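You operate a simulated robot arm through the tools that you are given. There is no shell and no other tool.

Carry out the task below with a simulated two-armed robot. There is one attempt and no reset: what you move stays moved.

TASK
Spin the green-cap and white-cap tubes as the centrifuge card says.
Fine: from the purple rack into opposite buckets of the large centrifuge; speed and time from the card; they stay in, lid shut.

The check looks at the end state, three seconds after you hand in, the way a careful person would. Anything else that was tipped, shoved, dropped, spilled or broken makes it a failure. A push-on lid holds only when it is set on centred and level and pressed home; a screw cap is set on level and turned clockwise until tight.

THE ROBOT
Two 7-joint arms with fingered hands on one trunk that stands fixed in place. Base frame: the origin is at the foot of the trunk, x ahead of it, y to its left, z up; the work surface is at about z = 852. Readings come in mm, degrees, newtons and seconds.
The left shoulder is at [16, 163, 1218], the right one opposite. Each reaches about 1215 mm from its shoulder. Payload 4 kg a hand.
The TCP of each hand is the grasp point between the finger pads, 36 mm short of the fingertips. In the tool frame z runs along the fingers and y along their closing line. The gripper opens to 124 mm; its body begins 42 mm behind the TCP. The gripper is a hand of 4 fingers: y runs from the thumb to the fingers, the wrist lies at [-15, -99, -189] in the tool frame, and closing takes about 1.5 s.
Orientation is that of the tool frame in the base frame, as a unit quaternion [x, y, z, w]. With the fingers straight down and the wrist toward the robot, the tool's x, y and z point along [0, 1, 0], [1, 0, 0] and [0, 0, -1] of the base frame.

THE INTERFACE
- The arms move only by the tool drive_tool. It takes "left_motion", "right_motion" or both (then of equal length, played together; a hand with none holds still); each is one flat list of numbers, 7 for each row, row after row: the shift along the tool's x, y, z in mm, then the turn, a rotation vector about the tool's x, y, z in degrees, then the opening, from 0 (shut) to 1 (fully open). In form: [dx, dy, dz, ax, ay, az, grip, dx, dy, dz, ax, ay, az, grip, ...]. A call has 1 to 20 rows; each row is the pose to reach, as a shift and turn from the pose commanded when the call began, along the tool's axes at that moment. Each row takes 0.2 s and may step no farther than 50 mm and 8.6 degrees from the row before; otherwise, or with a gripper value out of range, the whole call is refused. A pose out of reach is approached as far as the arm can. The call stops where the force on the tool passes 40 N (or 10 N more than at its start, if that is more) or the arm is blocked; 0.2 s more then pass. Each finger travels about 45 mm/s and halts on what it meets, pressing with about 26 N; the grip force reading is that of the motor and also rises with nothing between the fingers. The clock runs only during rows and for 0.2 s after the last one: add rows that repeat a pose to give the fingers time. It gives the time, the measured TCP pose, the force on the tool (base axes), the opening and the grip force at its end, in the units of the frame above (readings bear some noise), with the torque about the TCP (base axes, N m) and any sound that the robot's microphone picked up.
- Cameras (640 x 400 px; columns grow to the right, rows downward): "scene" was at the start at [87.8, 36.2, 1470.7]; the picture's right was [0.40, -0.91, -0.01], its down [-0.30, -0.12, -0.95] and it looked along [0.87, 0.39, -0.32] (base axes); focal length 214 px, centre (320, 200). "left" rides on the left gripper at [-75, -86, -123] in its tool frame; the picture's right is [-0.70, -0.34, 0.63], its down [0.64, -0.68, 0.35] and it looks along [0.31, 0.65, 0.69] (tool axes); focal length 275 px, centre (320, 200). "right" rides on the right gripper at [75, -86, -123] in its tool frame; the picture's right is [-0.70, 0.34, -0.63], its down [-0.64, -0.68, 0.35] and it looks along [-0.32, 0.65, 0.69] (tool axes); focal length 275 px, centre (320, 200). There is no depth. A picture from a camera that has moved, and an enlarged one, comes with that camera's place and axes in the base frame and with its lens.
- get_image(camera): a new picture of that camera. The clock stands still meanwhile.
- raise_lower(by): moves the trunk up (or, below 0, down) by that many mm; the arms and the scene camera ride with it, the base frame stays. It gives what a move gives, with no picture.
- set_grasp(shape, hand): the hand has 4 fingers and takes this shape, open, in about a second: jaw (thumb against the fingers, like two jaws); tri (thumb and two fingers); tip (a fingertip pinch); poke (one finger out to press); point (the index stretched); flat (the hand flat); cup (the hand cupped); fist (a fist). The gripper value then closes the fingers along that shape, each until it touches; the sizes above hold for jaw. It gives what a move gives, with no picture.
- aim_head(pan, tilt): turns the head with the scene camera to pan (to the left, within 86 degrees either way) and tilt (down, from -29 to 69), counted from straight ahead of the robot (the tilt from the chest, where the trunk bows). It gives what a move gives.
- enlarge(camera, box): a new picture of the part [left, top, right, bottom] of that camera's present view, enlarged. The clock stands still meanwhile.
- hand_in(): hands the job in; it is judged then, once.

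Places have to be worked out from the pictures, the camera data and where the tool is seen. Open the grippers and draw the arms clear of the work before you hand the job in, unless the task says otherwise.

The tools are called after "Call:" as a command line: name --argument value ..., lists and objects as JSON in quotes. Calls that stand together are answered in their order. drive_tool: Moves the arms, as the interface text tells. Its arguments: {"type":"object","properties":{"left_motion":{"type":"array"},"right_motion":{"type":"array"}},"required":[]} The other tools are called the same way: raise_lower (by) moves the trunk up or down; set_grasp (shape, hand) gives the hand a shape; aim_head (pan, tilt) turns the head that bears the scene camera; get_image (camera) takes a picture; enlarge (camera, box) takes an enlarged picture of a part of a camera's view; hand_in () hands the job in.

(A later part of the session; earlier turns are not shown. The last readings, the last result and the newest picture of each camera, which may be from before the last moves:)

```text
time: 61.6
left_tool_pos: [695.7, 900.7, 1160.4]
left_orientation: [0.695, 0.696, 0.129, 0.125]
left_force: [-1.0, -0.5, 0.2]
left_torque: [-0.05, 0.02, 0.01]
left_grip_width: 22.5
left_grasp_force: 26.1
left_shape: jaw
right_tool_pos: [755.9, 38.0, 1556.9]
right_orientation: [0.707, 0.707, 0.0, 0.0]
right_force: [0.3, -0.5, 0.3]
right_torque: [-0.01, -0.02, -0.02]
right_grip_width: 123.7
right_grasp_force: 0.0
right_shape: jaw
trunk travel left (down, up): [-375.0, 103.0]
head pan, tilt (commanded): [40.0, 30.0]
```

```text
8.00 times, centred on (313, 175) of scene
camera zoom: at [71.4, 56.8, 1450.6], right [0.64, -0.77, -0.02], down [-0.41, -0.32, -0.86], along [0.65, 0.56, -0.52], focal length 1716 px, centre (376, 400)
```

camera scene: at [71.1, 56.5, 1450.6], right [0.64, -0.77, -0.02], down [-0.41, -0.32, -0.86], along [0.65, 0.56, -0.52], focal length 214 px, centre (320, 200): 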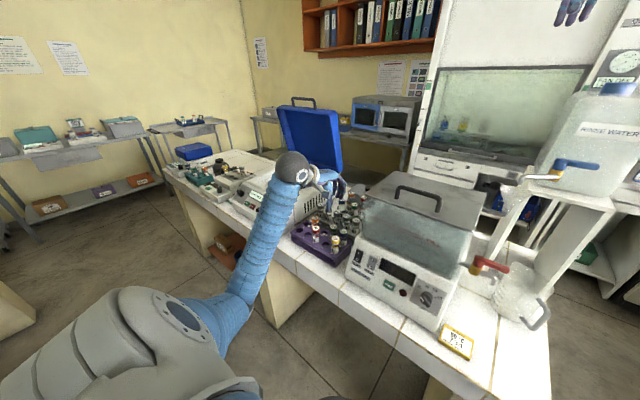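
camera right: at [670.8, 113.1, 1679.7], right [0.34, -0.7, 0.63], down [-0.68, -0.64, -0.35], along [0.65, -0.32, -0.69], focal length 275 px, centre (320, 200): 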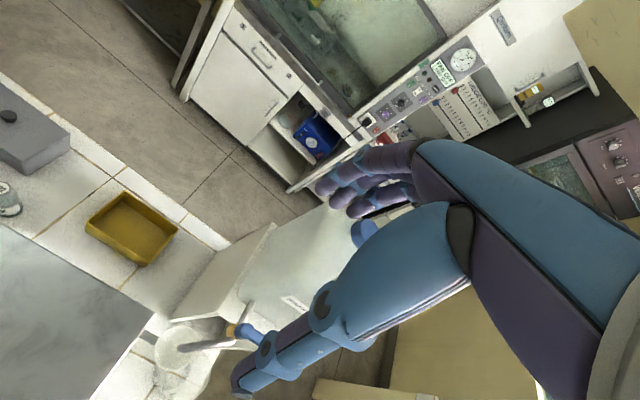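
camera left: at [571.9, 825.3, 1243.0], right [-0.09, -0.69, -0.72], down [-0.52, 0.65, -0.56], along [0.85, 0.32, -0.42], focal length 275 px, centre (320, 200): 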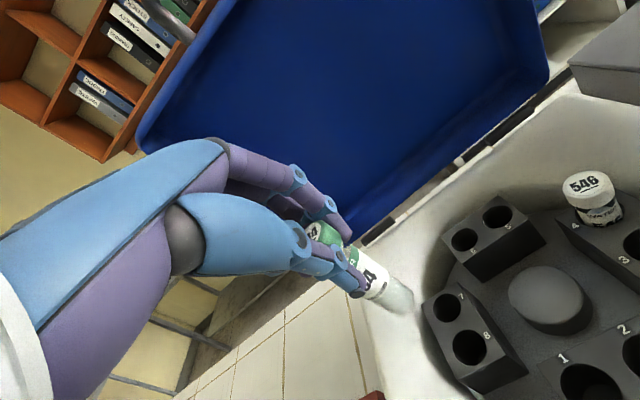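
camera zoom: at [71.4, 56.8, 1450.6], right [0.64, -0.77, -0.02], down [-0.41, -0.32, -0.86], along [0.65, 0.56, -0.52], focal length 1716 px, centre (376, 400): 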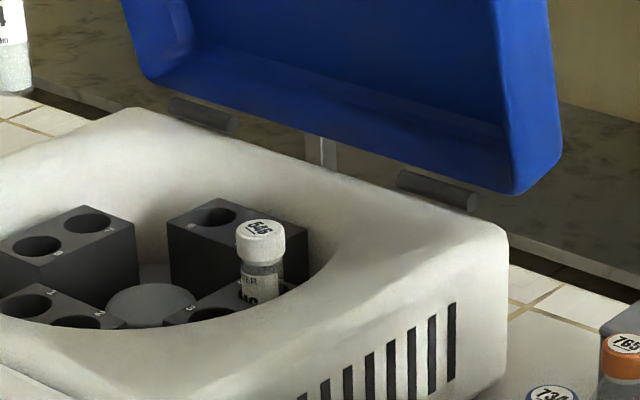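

Call:
enlarge --camera "left" --box '[330, 225, 420, 325]'

Call:
enlarge --camera "scene" --box '[264, 134, 284, 168]'

```text
4.00 times, centred on (375, 275) of left
camera zoom: at [571.9, 825.3, 1243.0], right [-0.09, -0.69, -0.72], down [-0.52, 0.65, -0.56], along [0.85, 0.32, -0.42], focal length 1101 px, centre (100, -100)
```

zoom: 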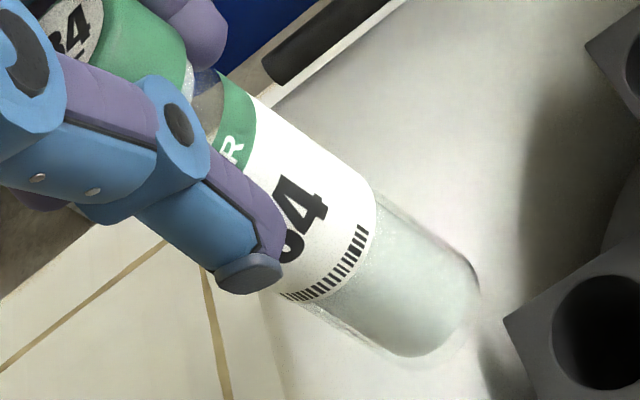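

```text
11.76 times, centred on (274, 151) of scene
camera zoom: at [71.4, 56.8, 1450.6], right [0.64, -0.77, -0.02], down [-0.41, -0.32, -0.86], along [0.65, 0.56, -0.52], focal length 2523 px, centre (861, 776)
```

zoom: 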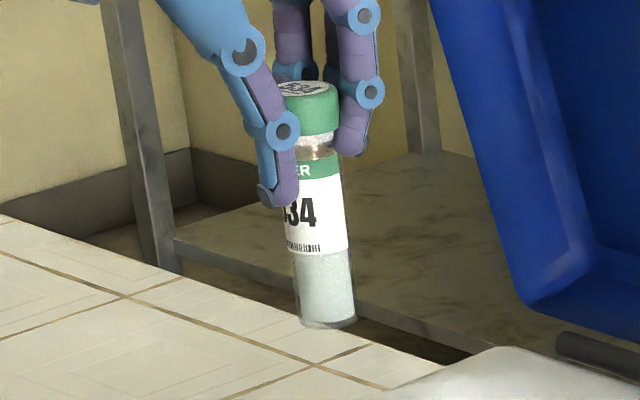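

Hole 8 measures (712.4, 900); the tube bottom is at about (711.5, 901.7) with a ~1.5° sideways lean. I'll take out the lean, correct the offset, and lower to about 15 mm above the bucket.

Call:
drive_tool --left_motion '[1, 0.4, 0.1, 0, -1.4, -0.53, 0.05, 0.9, -6, 17.3, 0, -1.4, -0.53, 0.05, 0.8, -12.6, 34.5, 0, -1.4, -0.53, 0.05, 0.7, -19.1, 51.7, 0, -1.4, -0.53, 0.05, 0.6, -25.6, 69, 0, -1.4, -0.53, 0.05, 0.5, -32.1, 86.2, 0, -1.4, -0.53, 0.05, 0.5, -32.1, 86.2, 0, -1.4, -0.53, 0.05]'

Call:
enlarge --camera "left" --box '[320, 200, 480, 330]'

Call:
enlarge --camera "scene" --box '[266, 155, 290, 185]'

```text
time: 63.2
left_tool_pos: [696.4, 901.3, 1066.4]
left_orientation: [0.693, 0.698, 0.12, 0.135]
left_force: [0.0, 0.1, -1.0]
left_torque: [-0.02, 0.02, 0.02]
left_grip_width: 22.0
left_grasp_force: 26.1
left_shape: jaw
right_tool_pos: [755.6, 36.7, 1556.6]
right_orientation: [0.707, 0.707, 0.0, 0.0]
right_force: [0.4, 0.2, 0.7]
right_torque: [0.02, 0.0, -0.01]
right_grip_width: 123.6
right_grasp_force: 0.1
right_shape: jaw
trunk travel left (down, up): [-375.0, 103.0]
head pan, tilt (commanded): [40.0, 30.0]
```

```text
3.08 times, centred on (400, 265) of left
camera zoom: at [572.8, 827.5, 1151.9], right [-0.09, -0.71, -0.7], down [-0.52, 0.63, -0.58], along [0.85, 0.31, -0.42], focal length 847 px, centre (74, 0)
```

zoom: 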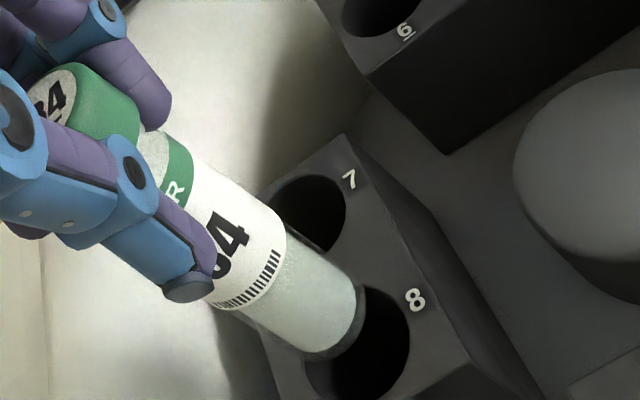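

```text
13.33 times, centred on (278, 170) of scene
camera zoom: at [71.1, 56.6, 1450.6], right [0.64, -0.77, -0.02], down [-0.41, -0.32, -0.86], along [0.65, 0.56, -0.52], focal length 2860 px, centre (880, 600)
```

zoom: 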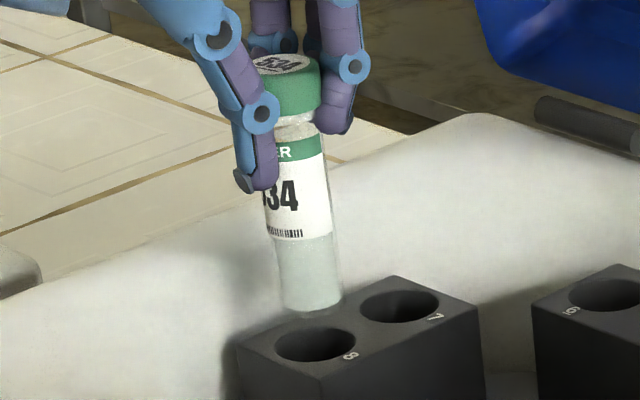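

Call:
enlarge --camera "left" --box '[370, 230, 440, 300]'

Call:
enlarge --camera "scene" --box '[268, 168, 284, 182]'

```text
5.71 times, centred on (405, 265) of left
camera zoom: at [572.8, 827.5, 1151.9], right [-0.09, -0.71, -0.7], down [-0.52, 0.63, -0.58], along [0.85, 0.31, -0.42], focal length 1573 px, centre (-166, -171)
```

zoom: 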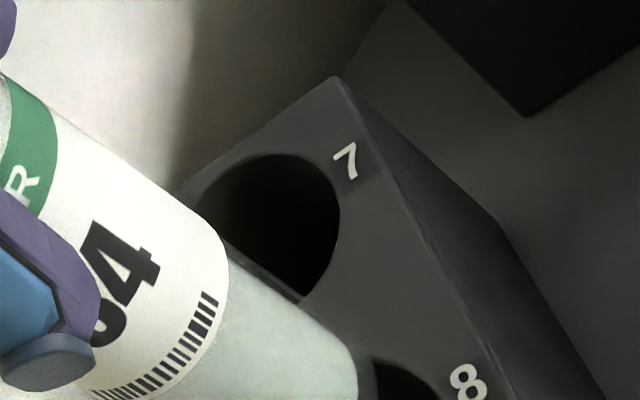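

```text
16.00 times, centred on (276, 175) of scene
camera zoom: at [71.1, 56.6, 1450.6], right [0.64, -0.77, -0.02], down [-0.41, -0.32, -0.86], along [0.65, 0.56, -0.52], focal length 3432 px, centre (1024, 600)
```

zoom: 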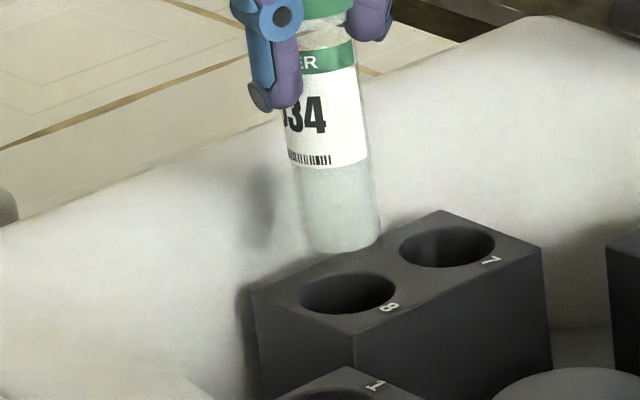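

Lateral alignment in the scene view is right. I'll lower another 10 mm to reduce the parallax and compare again.

Call:
drive_tool --left_motion '[-0.1, -1.8, 4.7, 0, 0, 0, 0.05, -0.2, -3.5, 9.4, 0, 0, 0, 0.05, -0.2, -3.5, 9.4, 0, 0, 0, 0.05]'

Call:
enlarge --camera "left" --box '[330, 210, 450, 320]'

Call:
enlarge --camera "scene" --box '[266, 165, 286, 185]'

```text
time: 64.0
left_tool_pos: [696.4, 901.0, 1058.6]
left_orientation: [0.694, 0.697, 0.119, 0.134]
left_force: [0.0, -0.4, -0.6]
left_torque: [0.01, -0.02, 0.0]
left_grip_width: 22.0
left_grasp_force: 26.1
left_shape: jaw
right_tool_pos: [756.5, 37.4, 1555.4]
right_orientation: [0.707, 0.707, 0.0, -0.001]
right_force: [-0.4, 0.0, -0.2]
right_torque: [-0.03, -0.03, 0.02]
right_grip_width: 123.7
right_grasp_force: 0.1
right_shape: jaw
trunk travel left (down, up): [-375.0, 103.0]
head pan, tilt (commanded): [40.0, 30.0]
```

```text
3.64 times, centred on (390, 265) of left
camera zoom: at [573.2, 827.1, 1143.5], right [-0.09, -0.71, -0.7], down [-0.52, 0.63, -0.58], along [0.85, 0.31, -0.42], focal length 1001 px, centre (66, -36)
```

zoom: 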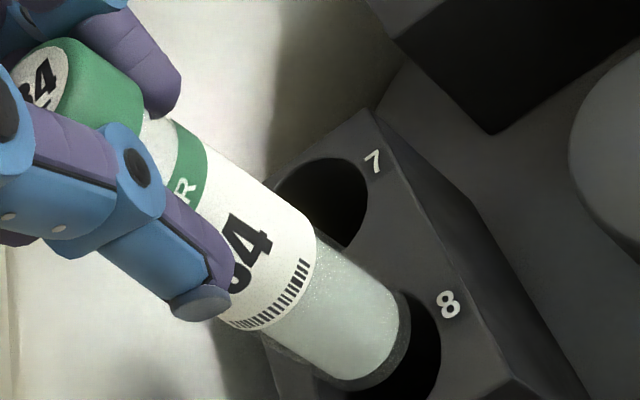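

```text
16.00 times, centred on (276, 175) of scene
camera zoom: at [71.3, 56.8, 1450.6], right [0.64, -0.77, -0.02], down [-0.41, -0.32, -0.86], along [0.65, 0.56, -0.52], focal length 3432 px, centre (1024, 600)
```

zoom: 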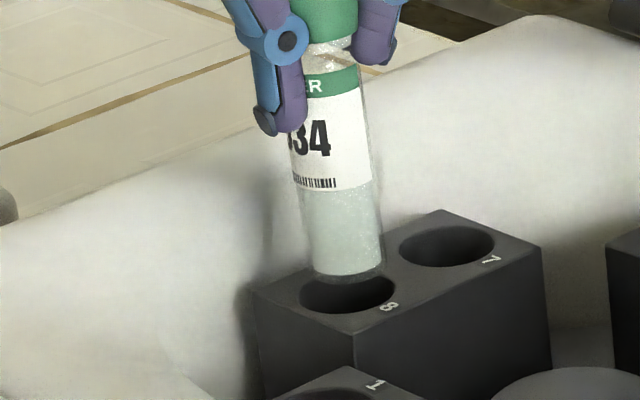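

The tube bottom sits over hole 8 within measurement error. I'll lower gently in 3 mm steps and watch the force.

Call:
drive_tool --left_motion '[-0.1, -1.1, 2.8, 0, 0, 0, 0.05, -0.1, -2.1, 5.6, 0, 0, 0, 0.05, -0.2, -3.2, 8.4, 0, 0, 0, 0.05, -0.3, -4.3, 11.2, 0, 0, 0, 0.05, -0.3, -4.3, 11.2, 0, 0, 0, 0.05]'

Call:
enlarge --camera "left" --box '[330, 210, 450, 320]'

Call:
enlarge --camera "scene" --box '[266, 165, 286, 185]'

```text
time: 65.2
left_tool_pos: [696.7, 898.5, 1048.7]
left_orientation: [0.693, 0.698, 0.121, 0.134]
left_force: [0.0, 0.3, 6.6]
left_torque: [0.04, -0.13, 0.04]
left_grip_width: 21.9
left_grasp_force: 26.3
left_shape: jaw
right_tool_pos: [756.3, 36.7, 1556.4]
right_orientation: [0.707, 0.707, 0.0, 0.0]
right_force: [0.3, 0.2, 0.7]
right_torque: [-0.02, 0.02, 0.01]
right_grip_width: 123.7
right_grasp_force: 0.1
right_shape: jaw
trunk travel left (down, up): [-375.0, 103.0]
head pan, tilt (commanded): [40.0, 30.0]
```

```text
3.64 times, centred on (390, 265) of left
camera zoom: at [572.4, 826.0, 1134.0], right [-0.09, -0.71, -0.7], down [-0.52, 0.63, -0.58], along [0.85, 0.31, -0.42], focal length 1001 px, centre (66, -36)
```

zoom: 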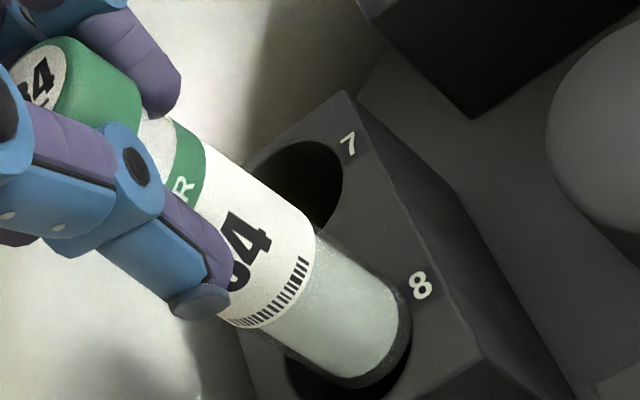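

```text
16.00 times, centred on (276, 175) of scene
camera zoom: at [70.9, 56.4, 1450.7], right [0.64, -0.77, -0.02], down [-0.41, -0.32, -0.86], along [0.65, 0.56, -0.52], focal length 3432 px, centre (1024, 600)
```

zoom: 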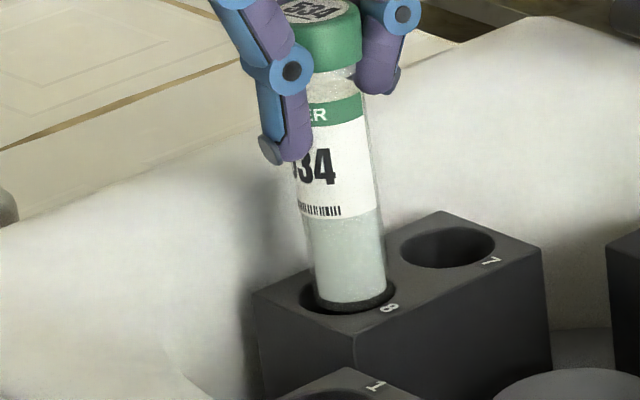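

There is light contact (6.6 N): the tube touches the hole's right rim — it is about 2 mm too far toward −y. I'll raise 3 mm, shift +2.2 mm in y, and lower again.

Call:
drive_tool --left_motion '[0, 1.1, -2.8, 0, 0, 0, 0.05, 2.3, 1.1, -2.8, 0, 0, 0, 0.05, 2.3, 0, 0, 0, 0, 0, 0.05, 2.2, -1.1, 2.8, 0, 0, 0, 0.05, 2.2, -2.1, 5.6, 0, 0, 0, 0.05, 2.2, -2.1, 5.6, 0, 0, 0, 0.05]'

Call:
enlarge --camera "left" --box '[330, 210, 450, 320]'

Call:
enlarge --camera "scene" --box '[266, 165, 286, 185]'

```text
time: 66.7
left_tool_pos: [695.0, 900.1, 1044.6]
left_orientation: [0.693, 0.697, 0.123, 0.135]
left_force: [-3.5, 5.3, 33.8]
left_torque: [0.08, -0.37, 0.11]
left_grip_width: 19.5
left_grasp_force: 26.0
left_shape: jaw
right_tool_pos: [752.8, 36.0, 1559.4]
right_orientation: [0.707, 0.707, 0.002, 0.0]
right_force: [0.5, -0.8, 0.6]
right_torque: [-0.01, 0.0, -0.01]
right_grip_width: 123.7
right_grasp_force: 0.1
right_shape: jaw
trunk travel left (down, up): [-375.0, 103.0]
head pan, tilt (commanded): [40.0, 30.0]
```

```text
3.64 times, centred on (390, 265) of left
camera zoom: at [570.4, 826.3, 1129.8], right [-0.09, -0.71, -0.7], down [-0.51, 0.63, -0.58], along [0.85, 0.31, -0.42], focal length 1001 px, centre (66, -36)
```

zoom: 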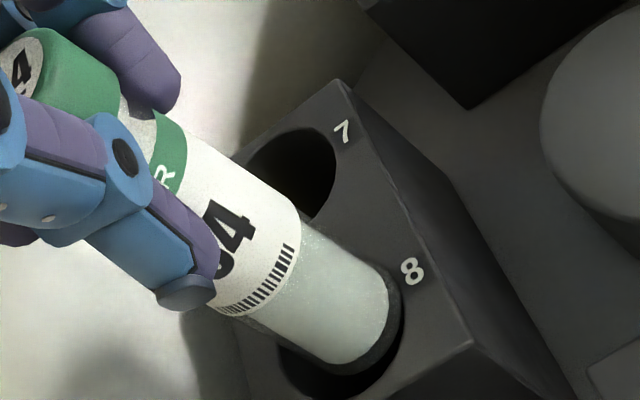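

```text
16.00 times, centred on (276, 175) of scene
camera zoom: at [68.5, 54.4, 1451.1], right [0.64, -0.77, -0.02], down [-0.4, -0.32, -0.86], along [0.65, 0.56, -0.52], focal length 3432 px, centre (1024, 600)
```

zoom: 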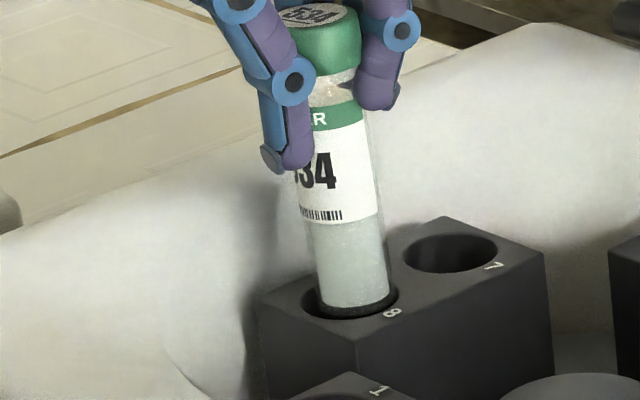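

The rim still holds it (34 N up, with side push toward −x,+y). I'll back up 8 mm to relieve it and look at how the tube sits now.

Call:
drive_tool --left_motion '[0, 1.4, -3.7, 0, 0, 0, 0.05, 0, 2.8, -7.5, 0, 0, 0, 0.05, 0, 4.2, -11.2, 0, 0, 0, 0.05, 0, 4.2, -11.2, 0, 0, 0, 0.05]'

Call:
enlarge --camera "left" --box '[320, 200, 460, 330]'

Call:
enlarge --camera "scene" --box '[264, 152, 286, 184]'

```text
time: 67.7
left_tool_pos: [697.0, 900.6, 1049.7]
left_orientation: [0.694, 0.697, 0.119, 0.134]
left_force: [-0.6, 0.7, 0.3]
left_torque: [0.02, -0.03, 0.0]
left_grip_width: 19.3
left_grasp_force: 25.8
left_shape: jaw
right_tool_pos: [755.4, 36.6, 1556.9]
right_orientation: [0.707, 0.707, 0.0, 0.0]
right_force: [0.9, -0.2, 0.5]
right_torque: [0.02, 0.01, -0.01]
right_grip_width: 123.5
right_grasp_force: 0.1
right_shape: jaw
trunk travel left (down, up): [-375.0, 103.0]
head pan, tilt (commanded): [40.0, 30.0]
```

```text
3.08 times, centred on (390, 265) of left
camera zoom: at [573.2, 827.4, 1136.6], right [-0.09, -0.71, -0.7], down [-0.52, 0.63, -0.58], along [0.85, 0.31, -0.43], focal length 847 px, centre (105, 0)
```

zoom: 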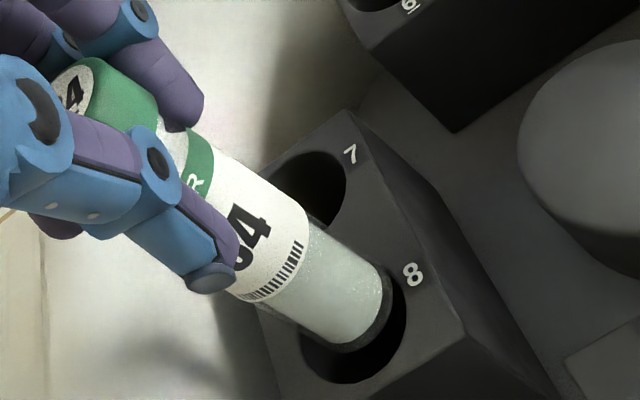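

```text
12.50 times, centred on (275, 168) of scene
camera zoom: at [71.1, 56.5, 1450.5], right [0.64, -0.77, -0.02], down [-0.41, -0.32, -0.86], along [0.65, 0.56, -0.52], focal length 2681 px, centre (882, 600)
```

zoom: 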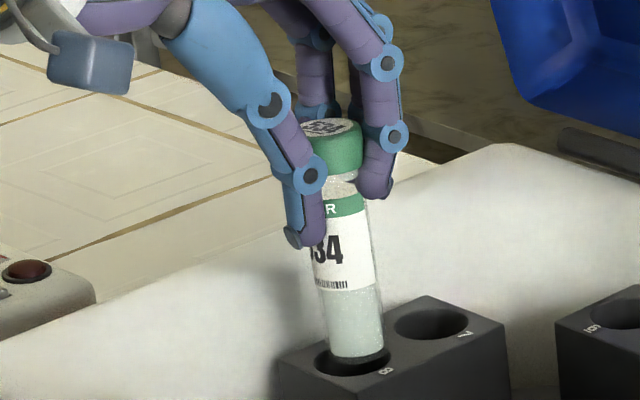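

Relieved. Relative to hole 8 the tube bottom is about (+1.8, −3.0) mm off; I'll shift by (−1.8, +3.0) and re-check before descending.

Call:
drive_tool --left_motion '[1.5, -0.8, -0.35, 0, 0, 0, 0.05, 3, -1.65, -0.7, 0, 0, 0, 0.05, 3, -1.65, -0.7, 0, 0, 0, 0.05]'

Call:
enlarge --camera "left" --box '[320, 200, 460, 330]'

Call:
enlarge --camera "scene" --box '[266, 165, 286, 185]'

```text
time: 68.5
left_tool_pos: [695.7, 905.1, 1050.6]
left_orientation: [0.694, 0.697, 0.119, 0.134]
left_force: [-1.0, 0.7, -1.1]
left_torque: [0.0, -0.03, 0.01]
left_grip_width: 19.5
left_grasp_force: 25.9
left_shape: jaw
right_tool_pos: [756.1, 37.0, 1555.8]
right_orientation: [0.707, 0.707, 0.0, 0.001]
right_force: [0.0, -0.5, -0.2]
right_torque: [0.01, 0.01, 0.01]
right_grip_width: 123.4
right_grasp_force: 0.0
right_shape: jaw
trunk travel left (down, up): [-375.0, 103.0]
head pan, tilt (commanded): [40.0, 30.0]
```

```text
3.08 times, centred on (390, 265) of left
camera zoom: at [570.8, 831.3, 1137.1], right [-0.09, -0.71, -0.7], down [-0.52, 0.63, -0.58], along [0.85, 0.31, -0.42], focal length 847 px, centre (105, 0)
```

zoom: 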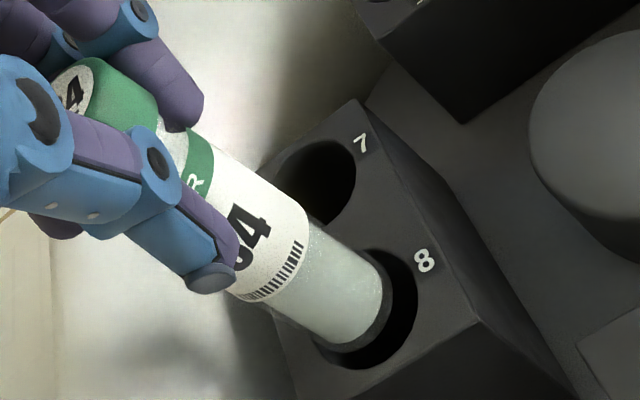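

```text
16.00 times, centred on (276, 175) of scene
camera zoom: at [71.4, 56.8, 1450.5], right [0.64, -0.77, -0.02], down [-0.41, -0.32, -0.86], along [0.65, 0.56, -0.52], focal length 3432 px, centre (1024, 600)
```

zoom: 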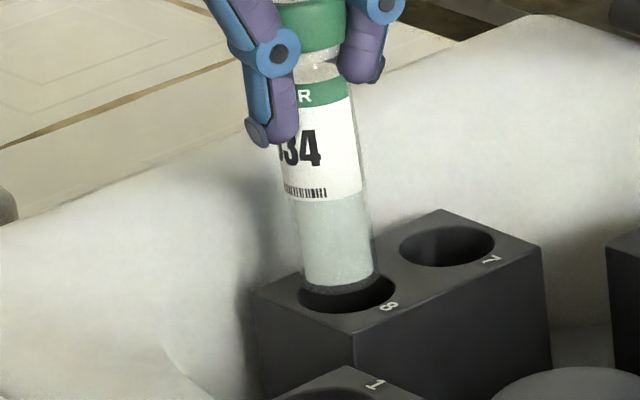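

Now the tube is nearly concentric with hole 8 (about 1 mm too far +y). I'll nudge −1 mm and lower in small steps.

Call:
drive_tool --left_motion '[-1, 0, 0, 0, 0, 0, 0.05, -1, -1.1, 2.8, 0, 0, 0, 0.05, -1.1, -2.1, 5.6, 0, 0, 0, 0.05, -1.2, -3.2, 8.4, 0, 0, 0, 0.05, -1.3, -4.3, 11.2, 0, 0, 0, 0.05, -1.3, -4.3, 11.2, 0, 0, 0, 0.05]'

Call:
enlarge --camera "left" --box '[320, 200, 460, 330]'

Call:
enlarge --camera "scene" --box '[266, 165, 286, 185]'

```text
time: 69.8
left_tool_pos: [692.7, 903.4, 1039.8]
left_orientation: [0.694, 0.697, 0.12, 0.135]
left_force: [0.0, 0.3, 0.2]
left_torque: [0.0, 0.02, -0.02]
left_grip_width: 19.5
left_grasp_force: 26.0
left_shape: jaw
right_tool_pos: [755.1, 37.5, 1556.9]
right_orientation: [0.707, 0.707, 0.0, -0.001]
right_force: [-0.6, 0.1, 0.2]
right_torque: [0.0, 0.02, -0.01]
right_grip_width: 123.8
right_grasp_force: 0.1
right_shape: jaw
trunk travel left (down, up): [-375.0, 103.0]
head pan, tilt (commanded): [40.0, 30.0]
```

```text
3.08 times, centred on (390, 265) of left
camera zoom: at [570.4, 829.9, 1126.0], right [-0.09, -0.71, -0.7], down [-0.52, 0.63, -0.58], along [0.85, 0.31, -0.42], focal length 847 px, centre (105, 0)
```

zoom: 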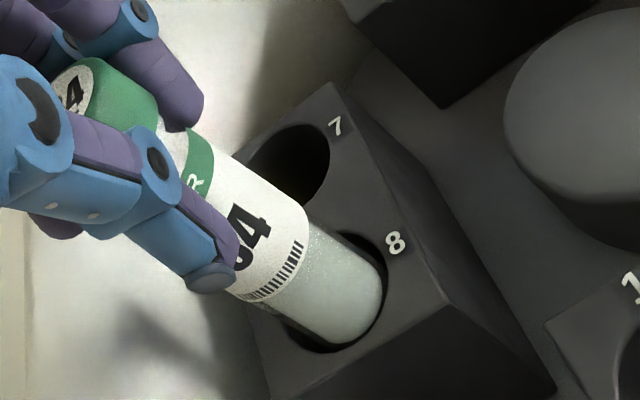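

```text
16.00 times, centred on (276, 175) of scene
camera zoom: at [71.2, 56.7, 1450.6], right [0.64, -0.77, -0.02], down [-0.41, -0.32, -0.86], along [0.65, 0.56, -0.52], focal length 3432 px, centre (1024, 600)
```

zoom: 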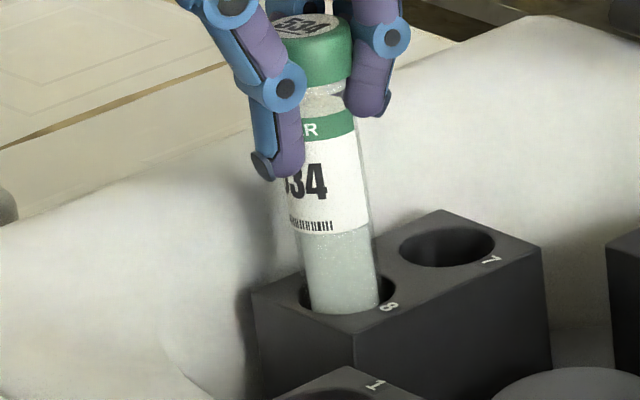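

No contact force and the tube bottom is inside hole 8. I'll continue down about 36 mm.

Call:
drive_tool --left_motion '[0.1, -2.1, 5.6, 0, 0, 0, 0.05, 0.3, -4.3, 11.2, 0, 0, 0, 0.05, 0.4, -6.4, 16.8, 0, 0, 0, 0.05, 0.5, -8.5, 22.4, 0, 0, 0, 0.05, 0.7, -10.6, 28, 0, 0, 0, 0.05, 0.8, -12.8, 33.6, 0, 0, 0, 0.05, 0.8, -12.8, 33.6, 0, 0, 0, 0.05]'

Call:
enlarge --camera "left" --box '[280, 190, 460, 330]'

Call:
enlarge --camera "scene" --box '[264, 155, 294, 190]'

```text
time: 71.5
left_tool_pos: [694.7, 902.0, 1003.4]
left_orientation: [0.694, 0.697, 0.12, 0.134]
left_force: [-0.4, 0.4, -3.0]
left_torque: [0.05, -0.01, 0.02]
left_grip_width: 19.6
left_grasp_force: 26.3
left_shape: jaw
right_tool_pos: [755.2, 37.5, 1556.8]
right_orientation: [0.707, 0.707, 0.001, 0.001]
right_force: [-0.1, 0.1, -0.6]
right_torque: [0.0, -0.01, -0.02]
right_grip_width: 123.6
right_grasp_force: 0.1
right_shape: jaw
trunk travel left (down, up): [-375.0, 103.0]
head pan, tilt (commanded): [40.0, 30.0]
```

```text
2.86 times, centred on (370, 260) of left
camera zoom: at [570.9, 828.9, 1090.2], right [-0.09, -0.71, -0.7], down [-0.52, 0.63, -0.58], along [0.85, 0.31, -0.42], focal length 786 px, centre (177, 29)
```

zoom: 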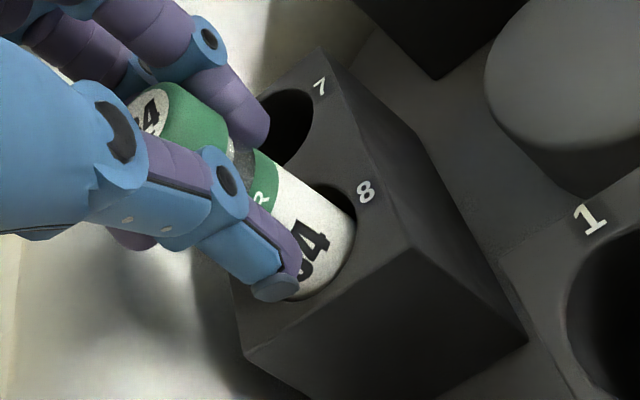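

```text
11.43 times, centred on (279, 172) of scene
camera zoom: at [71.3, 56.8, 1450.6], right [0.64, -0.77, -0.02], down [-0.41, -0.32, -0.86], along [0.65, 0.56, -0.52], focal length 2451 px, centre (789, 514)
```

zoom: 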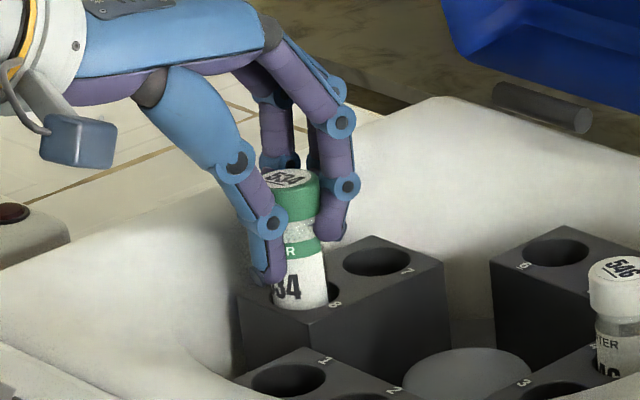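

The tube is about 40 mm deep in hole 8 and the thumb tip is near the bucket top. I'll go down 3 mm more, then open gently so it settles.

Call:
drive_tool --left_motion '[0.1, -1.1, 2.8, 0, 0, 0, 0.05, 0.1, -1.1, 2.8, 0, 0, 0, 0.15, 0.1, -1.1, 2.8, 0, 0, 0, 0.2, 0.1, -1.1, 2.8, 0, 0, 0, 0.25, 0.1, -1.1, 2.8, 0, 0, 0, 0.3, 0.1, -1.1, 2.8, 0, 0, 0, 0.35, 0.1, -1.1, 2.8, 0, 0, 0, 0.35]'

Call:
enlarge --camera "left" --box '[280, 190, 460, 330]'

Call:
enlarge --camera "scene" --box '[264, 155, 294, 190]'

```text
time: 73.0
left_tool_pos: [696.0, 902.8, 1001.8]
left_orientation: [0.694, 0.697, 0.12, 0.134]
left_force: [-0.2, -0.1, -0.5]
left_torque: [-0.06, 0.02, -0.01]
left_grip_width: 43.4
left_grasp_force: 0.2
left_shape: jaw
right_tool_pos: [756.6, 37.5, 1555.8]
right_orientation: [0.708, 0.707, 0.0, 0.0]
right_force: [-0.5, -0.1, -0.6]
right_torque: [-0.02, -0.01, 0.02]
right_grip_width: 123.6
right_grasp_force: 0.1
right_shape: jaw
trunk travel left (down, up): [-375.0, 103.0]
head pan, tilt (commanded): [40.0, 30.0]
```

```text
2.86 times, centred on (370, 260) of left
camera zoom: at [571.5, 829.3, 1087.8], right [-0.09, -0.71, -0.7], down [-0.52, 0.63, -0.58], along [0.85, 0.31, -0.42], focal length 786 px, centre (177, 29)
```

zoom: 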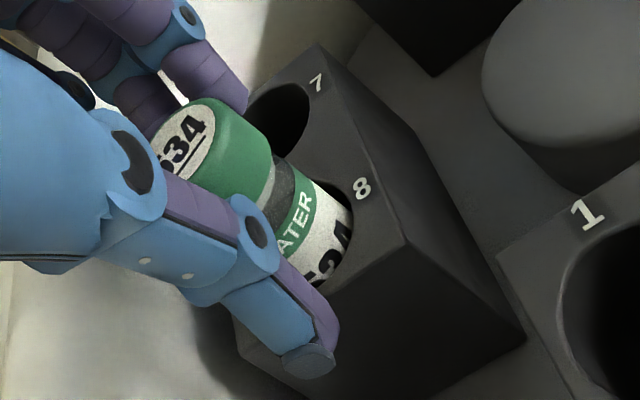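

```text
11.43 times, centred on (279, 172) of scene
camera zoom: at [71.3, 56.8, 1450.6], right [0.64, -0.77, -0.02], down [-0.41, -0.32, -0.86], along [0.65, 0.56, -0.52], focal length 2451 px, centre (789, 514)
```

zoom: 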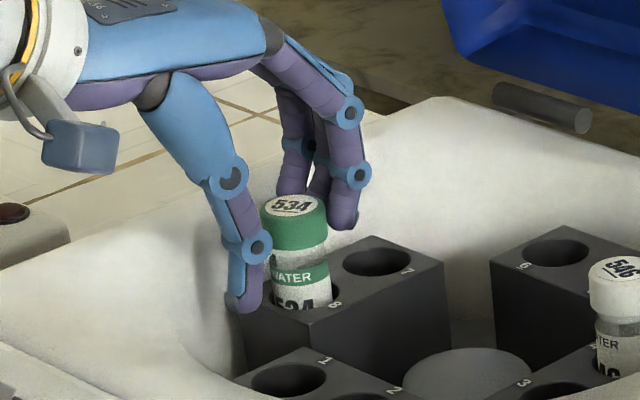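

Green settled in hole 8 to about the same depth as white. I'll open a little more and lift the hand straight up.

Call:
drive_tool --left_motion '[0, 0, 0, 0, 0, 0, 0.42, -0.2, 3.5, -9.3, 0, 0, 0, 0.42, -0.4, 7.1, -18.7, 0, 0, 0, 0.42, -0.9, 14.2, -37.4, 0, 0, 0, 0.42, -1.5, 24.8, -65, 0, 0, 0, 0.42, -2.3, 37, -98, 0, 0, 0, 0.42, -3.3, 53.2, -140, 0, 0, 0, 0.42, -3.3, 53.2, -140, 0, 0, 0, 0.42]'

Call:
get_image --camera "left"

Call:
enlarge --camera "scene" --box '[260, 150, 330, 210]'

```text
time: 74.8
left_tool_pos: [694.9, 902.0, 1150.9]
left_orientation: [0.694, 0.698, 0.12, 0.134]
left_force: [-0.3, 0.5, 0.8]
left_torque: [0.0, -0.03, -0.01]
left_grip_width: 51.6
left_grasp_force: 0.0
left_shape: jaw
right_tool_pos: [756.7, 38.0, 1556.4]
right_orientation: [0.707, 0.707, 0.0, 0.001]
right_force: [-0.5, -0.9, 0.1]
right_torque: [-0.04, -0.02, 0.05]
right_grip_width: 123.7
right_grasp_force: 0.0
right_shape: jaw
trunk travel left (down, up): [-375.0, 103.0]
head pan, tilt (commanded): [40.0, 30.0]
```

```text
taken
camera left: at [570.9, 828.4, 1236.4], right [-0.09, -0.71, -0.7], down [-0.52, 0.63, -0.58], along [0.85, 0.31, -0.42], focal length 275 px, centre (320, 200)
```

left: 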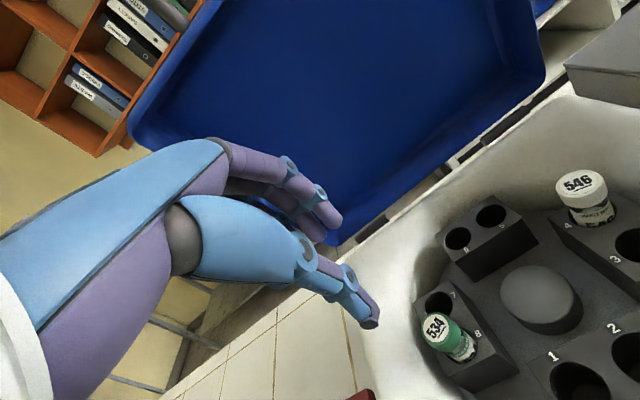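

```text
6.67 times, centred on (295, 180) of scene
camera zoom: at [71.4, 57.4, 1450.5], right [0.64, -0.77, -0.02], down [-0.41, -0.32, -0.85], along [0.65, 0.56, -0.52], focal length 1430 px, centre (487, 333)
```

zoom: 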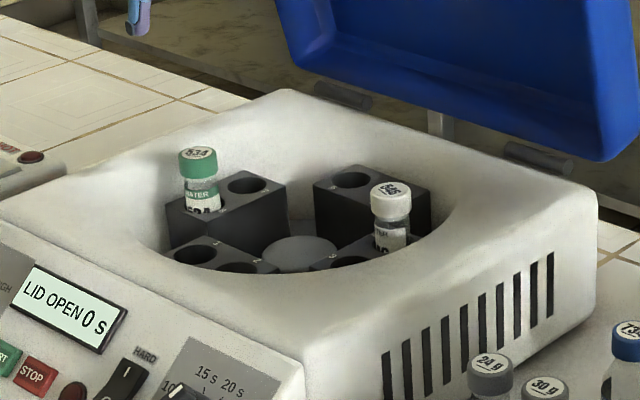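

Both tubes are in: green in hole 8 and white in hole 4, directly opposite. Next I'll close the lid: raising the left hand and pitching it back to 45° above the handle.

Call:
drive_tool --left_motion '[-0.9, 15, -39.6, -4, 0.2, 0.1, 0.42, -1.9, 30, -79.1, -8, 0.4, 0.2, 0.42, -2.8, 45, -118.7, -12, 0.55, 0.35, 0.42, -3.7, 60, -158.3, -16, 0.75, 0.45, 0.42, -4.7, 75, -197.8, -20, 0.9, 0.57, 0.35, -5.6, 90.1, -237.4, -24.07, 1.1, 0.68, 0.28, -34, 114, -227.5, -24.07, 1.1, 0.68, 0.28, -62, 138, -217.6, -24.07, 1.1, 0.68, 0.28, -90.4, 162.6, -207.8, -24.07, 1.1, 0.68, 0.28, -90.4, 162.6, -207.8, -24.07, 1.1, 0.68, 0.28]'

Call:
get_image --camera "left"

Call:
enlarge --camera "scene" --box '[220, 40, 360, 180]'

```text
time: 77.0
left_tool_pos: [772.3, 818.4, 1401.6]
left_orientation: [0.654, 0.654, 0.269, 0.268]
left_force: [-1.0, -0.1, 0.2]
left_torque: [-0.02, 0.0, 0.0]
left_grip_width: 34.9
left_grasp_force: 0.1
left_shape: jaw
right_tool_pos: [756.3, 38.9, 1556.0]
right_orientation: [0.707, 0.707, 0.0, 0.0]
right_force: [-0.3, -0.5, 0.4]
right_torque: [-0.03, -0.02, 0.01]
right_grip_width: 123.8
right_grasp_force: 0.0
right_shape: jaw
trunk travel left (down, up): [-375.0, 103.0]
head pan, tilt (commanded): [40.0, 30.0]
```

```text
taken
camera left: at [624.7, 742.6, 1429.0], right [0.21, -0.7, -0.69], down [-0.24, 0.65, -0.72], along [0.95, 0.32, -0.03], focal length 275 px, centre (320, 200)
```

left: 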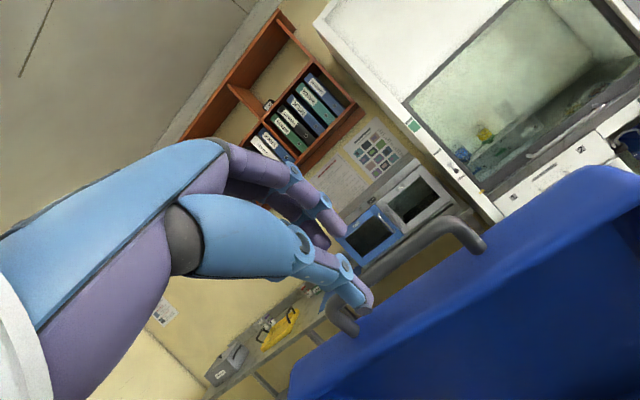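

```text
2.86 times, centred on (290, 110) of scene
camera zoom: at [70.8, 57.4, 1450.6], right [0.64, -0.77, -0.02], down [-0.41, -0.32, -0.86], along [0.65, 0.56, -0.52], focal length 613 px, centre (406, 457)
```

zoom: 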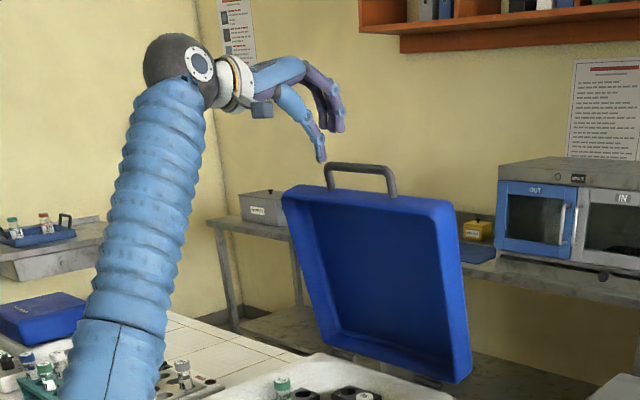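

The handle is where I left it. I'll advance along the fingers so the bar enters between thumb and fingers, then close to a loose cage.

Call:
drive_tool --left_motion '[0, 0, 25, 0, 0, 0, 0.24, 0, 0, 50, 0, 0, 0, 0.24, 0, 0, 68, 0, 0, 0, 0.24, 0, 0, 83, 0, 0, 0, 0.24, 0, 0, 97, 0, 0, 0, 0.24, 0, 0, 97, 0, 0, 0, 0.1, 0, 0, 97, 0, 0, 0, 0.1]'

Call:
get_image --camera "left"

Call:
enlarge --camera "scene" --box '[250, 60, 330, 130]'

```text
time: 78.7
left_tool_pos: [843.2, 818.8, 1334.5]
left_orientation: [0.655, 0.654, 0.269, 0.268]
left_force: [1.4, -1.0, -0.8]
left_torque: [0.0, -0.05, -0.04]
left_grip_width: 0.0
left_grasp_force: 25.6
left_shape: jaw
right_tool_pos: [754.9, 37.6, 1555.6]
right_orientation: [0.707, 0.707, 0.0, 0.0]
right_force: [-0.8, -0.2, 0.5]
right_torque: [0.04, 0.0, -0.02]
right_grip_width: 123.6
right_grasp_force: 0.1
right_shape: jaw
trunk travel left (down, up): [-375.0, 103.0]
head pan, tilt (commanded): [40.0, 30.0]
```

```text
taken
camera left: at [695.7, 743.2, 1360.7], right [0.21, -0.69, -0.69], down [-0.24, 0.65, -0.72], along [0.95, 0.32, -0.03], focal length 275 px, centre (320, 200)
```

left: 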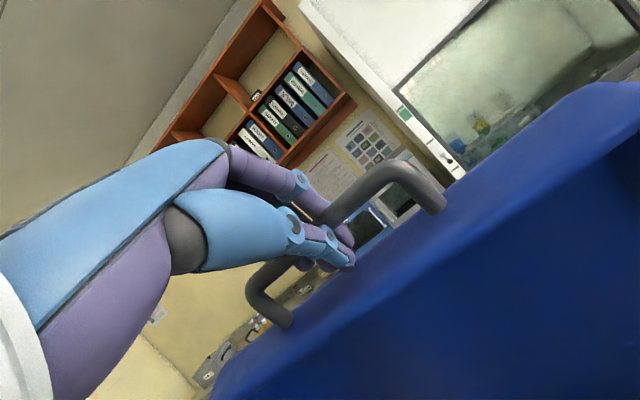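

```text
5.71 times, centred on (290, 95) of scene
camera zoom: at [71.2, 56.6, 1450.5], right [0.64, -0.77, -0.02], down [-0.41, -0.32, -0.86], along [0.65, 0.56, -0.52], focal length 1226 px, centre (491, 800)
```

zoom: 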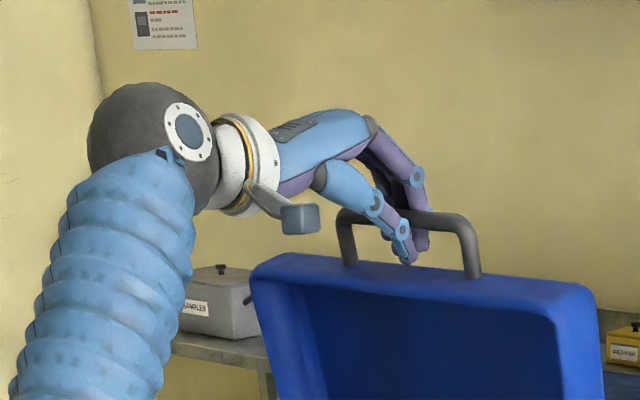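

The bar is held between thumb and fingers. I'll bring the lid down along the same arc to about 41° first.

Call:
drive_tool --left_motion '[0, -10.2, -9.4, 0, 0, 0, 0.1, 0, -20.9, -18.5, 0, 0, 0, 0.1, 0, -32, -27, 0, 0, 0, 0.1, 0, -43.5, -35.1, 0, 0, 0, 0.1, 0, -55.3, -42.6, 0, 0, 0, 0.1, 0, -67.4, -49.7, 0, 0, 0, 0.1, 0, -79.8, -56.1, 0, 0, 0, 0.1, 0, -92.5, -62.2, 0, 0, 0, 0.1, 0, -105.4, -67.5, 0, 0, 0, 0.1, 0, -118.5, -72.4, 0, 0, 0, 0.1, 0, -131.9, -76.5, 0, 0, 0, 0.1, 0, -145.4, -80.3, 0, 0, 0, 0.1, 0, -159, -83.2, 0, 0, 0, 0.1, 0, -172.8, -85.8, 0, 0, 0, 0.1, 0, -186.7, -87.6, 0, 0, 0, 0.1, 0, -200.7, -89, 0, 0, 0, 0.1, 0, -214.7, -89.5, 0, 0, 0, 0.1, 0, -228.7, -89.7, 0, 0, 0, 0.1, 0, -228.7, -89.7, 0, 0, 0, 0.1]'

Call:
get_image --camera "left"

Call:
enlarge --camera "scene" --box '[200, 80, 360, 220]'

```text
time: 82.7
left_tool_pos: [621.4, 819.1, 1233.9]
left_orientation: [0.653, 0.655, 0.269, 0.267]
left_force: [23.6, -3.1, -23.4]
left_torque: [0.02, 0.3, -0.14]
left_grip_width: 0.2
left_grasp_force: 26.0
left_shape: jaw
right_tool_pos: [759.9, 39.3, 1555.0]
right_orientation: [0.707, 0.707, -0.002, -0.001]
right_force: [0.6, -0.2, 0.0]
right_torque: [0.0, 0.01, 0.01]
right_grip_width: 123.6
right_grasp_force: 0.0
right_shape: jaw
trunk travel left (down, up): [-375.0, 103.0]
head pan, tilt (commanded): [40.0, 30.0]
```

```text
taken
camera left: at [473.9, 743.7, 1261.2], right [0.21, -0.7, -0.69], down [-0.24, 0.64, -0.72], along [0.95, 0.32, -0.04], focal length 275 px, centre (320, 200)
```

left: 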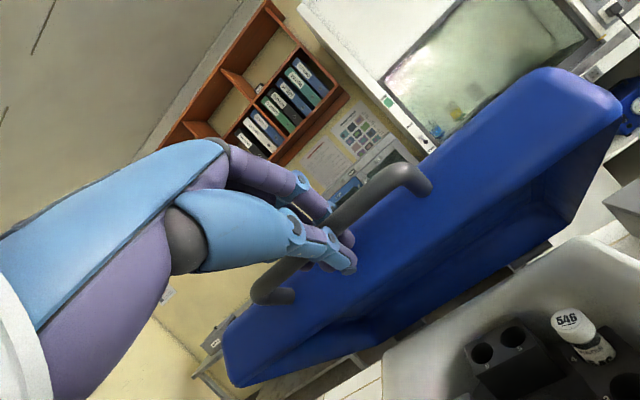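

```text
2.86 times, centred on (280, 150) of scene
camera zoom: at [75.6, 58.2, 1450.2], right [0.64, -0.77, -0.02], down [-0.41, -0.32, -0.85], along [0.65, 0.56, -0.52], focal length 613 px, centre (434, 343)
```

zoom: 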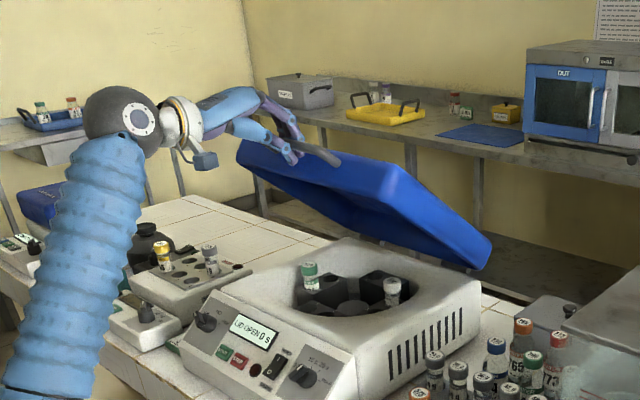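

The pull along the fingers (33 N) shows the true arc is tighter here. Refitting the circle (centre ≈ (892, 962), r ≈ 375 for the TCP), I'll relieve it and bring the lid further down.

Call:
drive_tool --left_motion '[0, 0, 6, 0, 0, 0, 0.1, 0, 0, 12, 0, 0, 0, 0.1, 0, -8.3, 12.3, 0, 0, 0, 0.1, 0, -16.5, 12.5, 0, 0, 0, 0.1, 0, -24.6, 13, 0, 0, 0, 0.1, 0, -32.8, 13.6, 0, 0, 0, 0.1, 0, -41, 14.4, 0, 0, 0, 0.1, 0, -49, 15.3, 0, 0, 0, 0.1, 0, -57, 16.5, 0, 0, 0, 0.1, 0, -65.2, 17.8, 0, 0, 0, 0.1, 0, -73.2, 19.4, 0, 0, 0, 0.1, 0, -81.2, 21, 0, 0, 0, 0.1, 0, -89.2, 22.9, 0, 0, 0, 0.1, 0, -97.2, 24.9, 0, 0, 0, 0.1, 0, -105, 27.2, 0, 0, 0, 0.1, 0, -112.8, 29.5, 0, 0, 0, 0.1, 0, -120.5, 32, 0, 0, 0, 0.1, 0, -128.3, 34.7, 0, 0, 0, 0.1, 0, -128.3, 34.7, 0, 0, 0, 0.1]'

Call:
get_image --camera "left"

Call:
enlarge --camera "scene" --box '[200, 100, 360, 240]'

```text
time: 86.7
left_tool_pos: [548.9, 818.3, 1123.3]
left_orientation: [0.654, 0.654, 0.27, 0.269]
left_force: [-13.4, 4.0, 6.1]
left_torque: [-0.11, -0.32, -0.05]
left_grip_width: 0.1
left_grasp_force: 26.1
left_shape: jaw
right_tool_pos: [753.5, 36.9, 1557.4]
right_orientation: [0.708, 0.707, 0.001, 0.001]
right_force: [-0.4, -0.3, 0.0]
right_torque: [-0.01, -0.04, 0.02]
right_grip_width: 123.6
right_grasp_force: 0.1
right_shape: jaw
trunk travel left (down, up): [-375.0, 103.0]
head pan, tilt (commanded): [40.0, 30.0]
```

```text
taken
camera left: at [401.6, 742.6, 1150.1], right [0.21, -0.69, -0.69], down [-0.24, 0.65, -0.72], along [0.95, 0.32, -0.03], focal length 275 px, centre (320, 200)
```

left: 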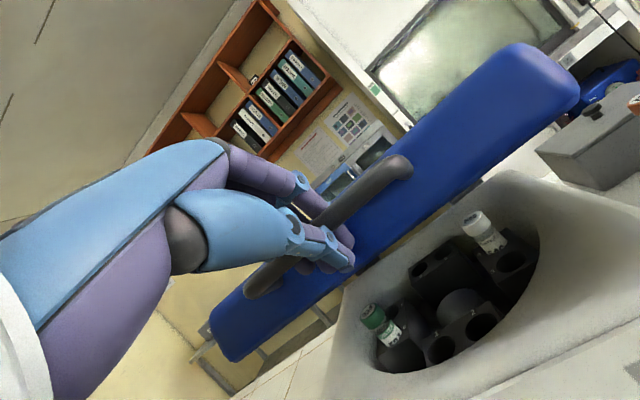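

```text
2.86 times, centred on (280, 170) of scene
camera zoom: at [69.5, 56.6, 1450.7], right [0.64, -0.77, -0.02], down [-0.41, -0.32, -0.86], along [0.65, 0.56, -0.52], focal length 613 px, centre (434, 286)
```

zoom: 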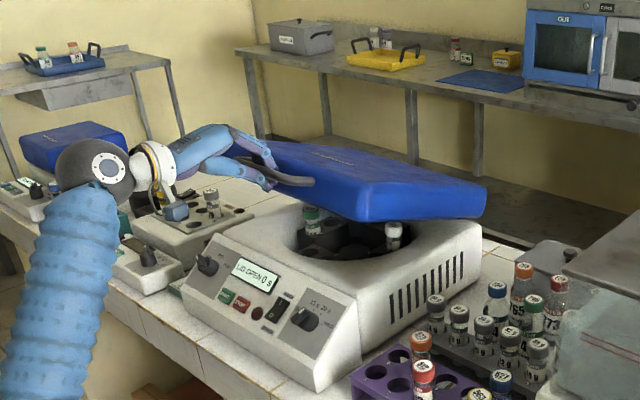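

The lid is nearly down (about 16°), small outward push now. I'll follow the rest of the arc to closed.

Call:
drive_tool --left_motion '[0, -7.6, 0.5, 0, 0, 0, 0.1, 0, -15.3, 3, 0, 0, 0, 0.1, 0, -22.7, 6.2, 0, 0, 0, 0.1, 0, -30.2, 9.5, 0, 0, 0, 0.1, 0, -37.5, 13, 0, 0, 0, 0.1, 0, -44.9, 16.8, 0, 0, 0, 0.1, 0, -52, 20.5, 0, 0, 0, 0.1, 0, -59.2, 24.5, 0, 0, 0, 0.1, 0, -67.5, 30, 0, 0, 0, 0.1, 0, -76, 35.5, 0, 0, 0, 0.1, 0, -83, 40, 0, 0, 0, 0.1, 0, -90, 45, 0, 0, 0, 0.1, 0, -90, 45, 0, 0, 0, 0.1]'

Call:
get_image --camera "left"

Call:
enlarge --camera "scene" --box '[220, 130, 340, 230]'

```text
time: 89.5
left_tool_pos: [518.6, 819.4, 1027.3]
left_orientation: [0.654, 0.654, 0.269, 0.268]
left_force: [3.4, -5.1, -3.9]
left_torque: [0.0, -0.14, -0.17]
left_grip_width: 0.2
left_grasp_force: 25.8
left_shape: jaw
right_tool_pos: [755.9, 37.0, 1555.1]
right_orientation: [0.707, 0.707, -0.001, 0.0]
right_force: [0.1, -0.1, -0.5]
right_torque: [-0.01, -0.01, 0.0]
right_grip_width: 123.7
right_grasp_force: 0.1
right_shape: jaw
trunk travel left (down, up): [-375.0, 103.0]
head pan, tilt (commanded): [40.0, 30.0]
```

```text
taken
camera left: at [371.7, 743.6, 1052.7], right [0.21, -0.69, -0.69], down [-0.24, 0.65, -0.72], along [0.95, 0.32, -0.03], focal length 275 px, centre (320, 200)
```

left: 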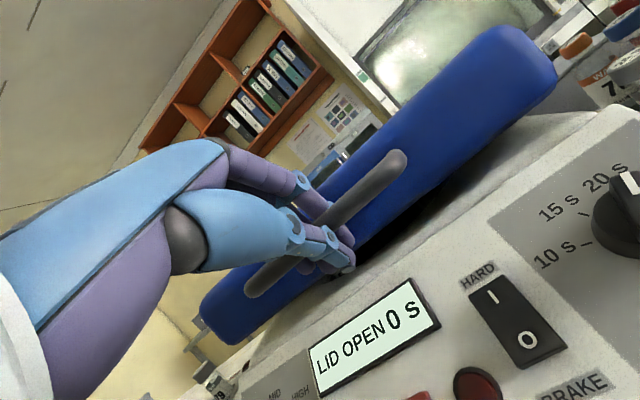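

```text
4.00 times, centred on (280, 180) of scene
camera zoom: at [71.7, 56.4, 1450.6], right [0.64, -0.77, -0.02], down [-0.41, -0.32, -0.86], along [0.65, 0.56, -0.52], focal length 858 px, centre (480, 280)
```

zoom: 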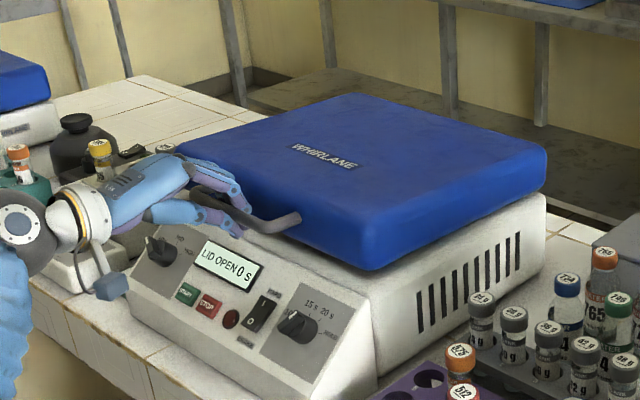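

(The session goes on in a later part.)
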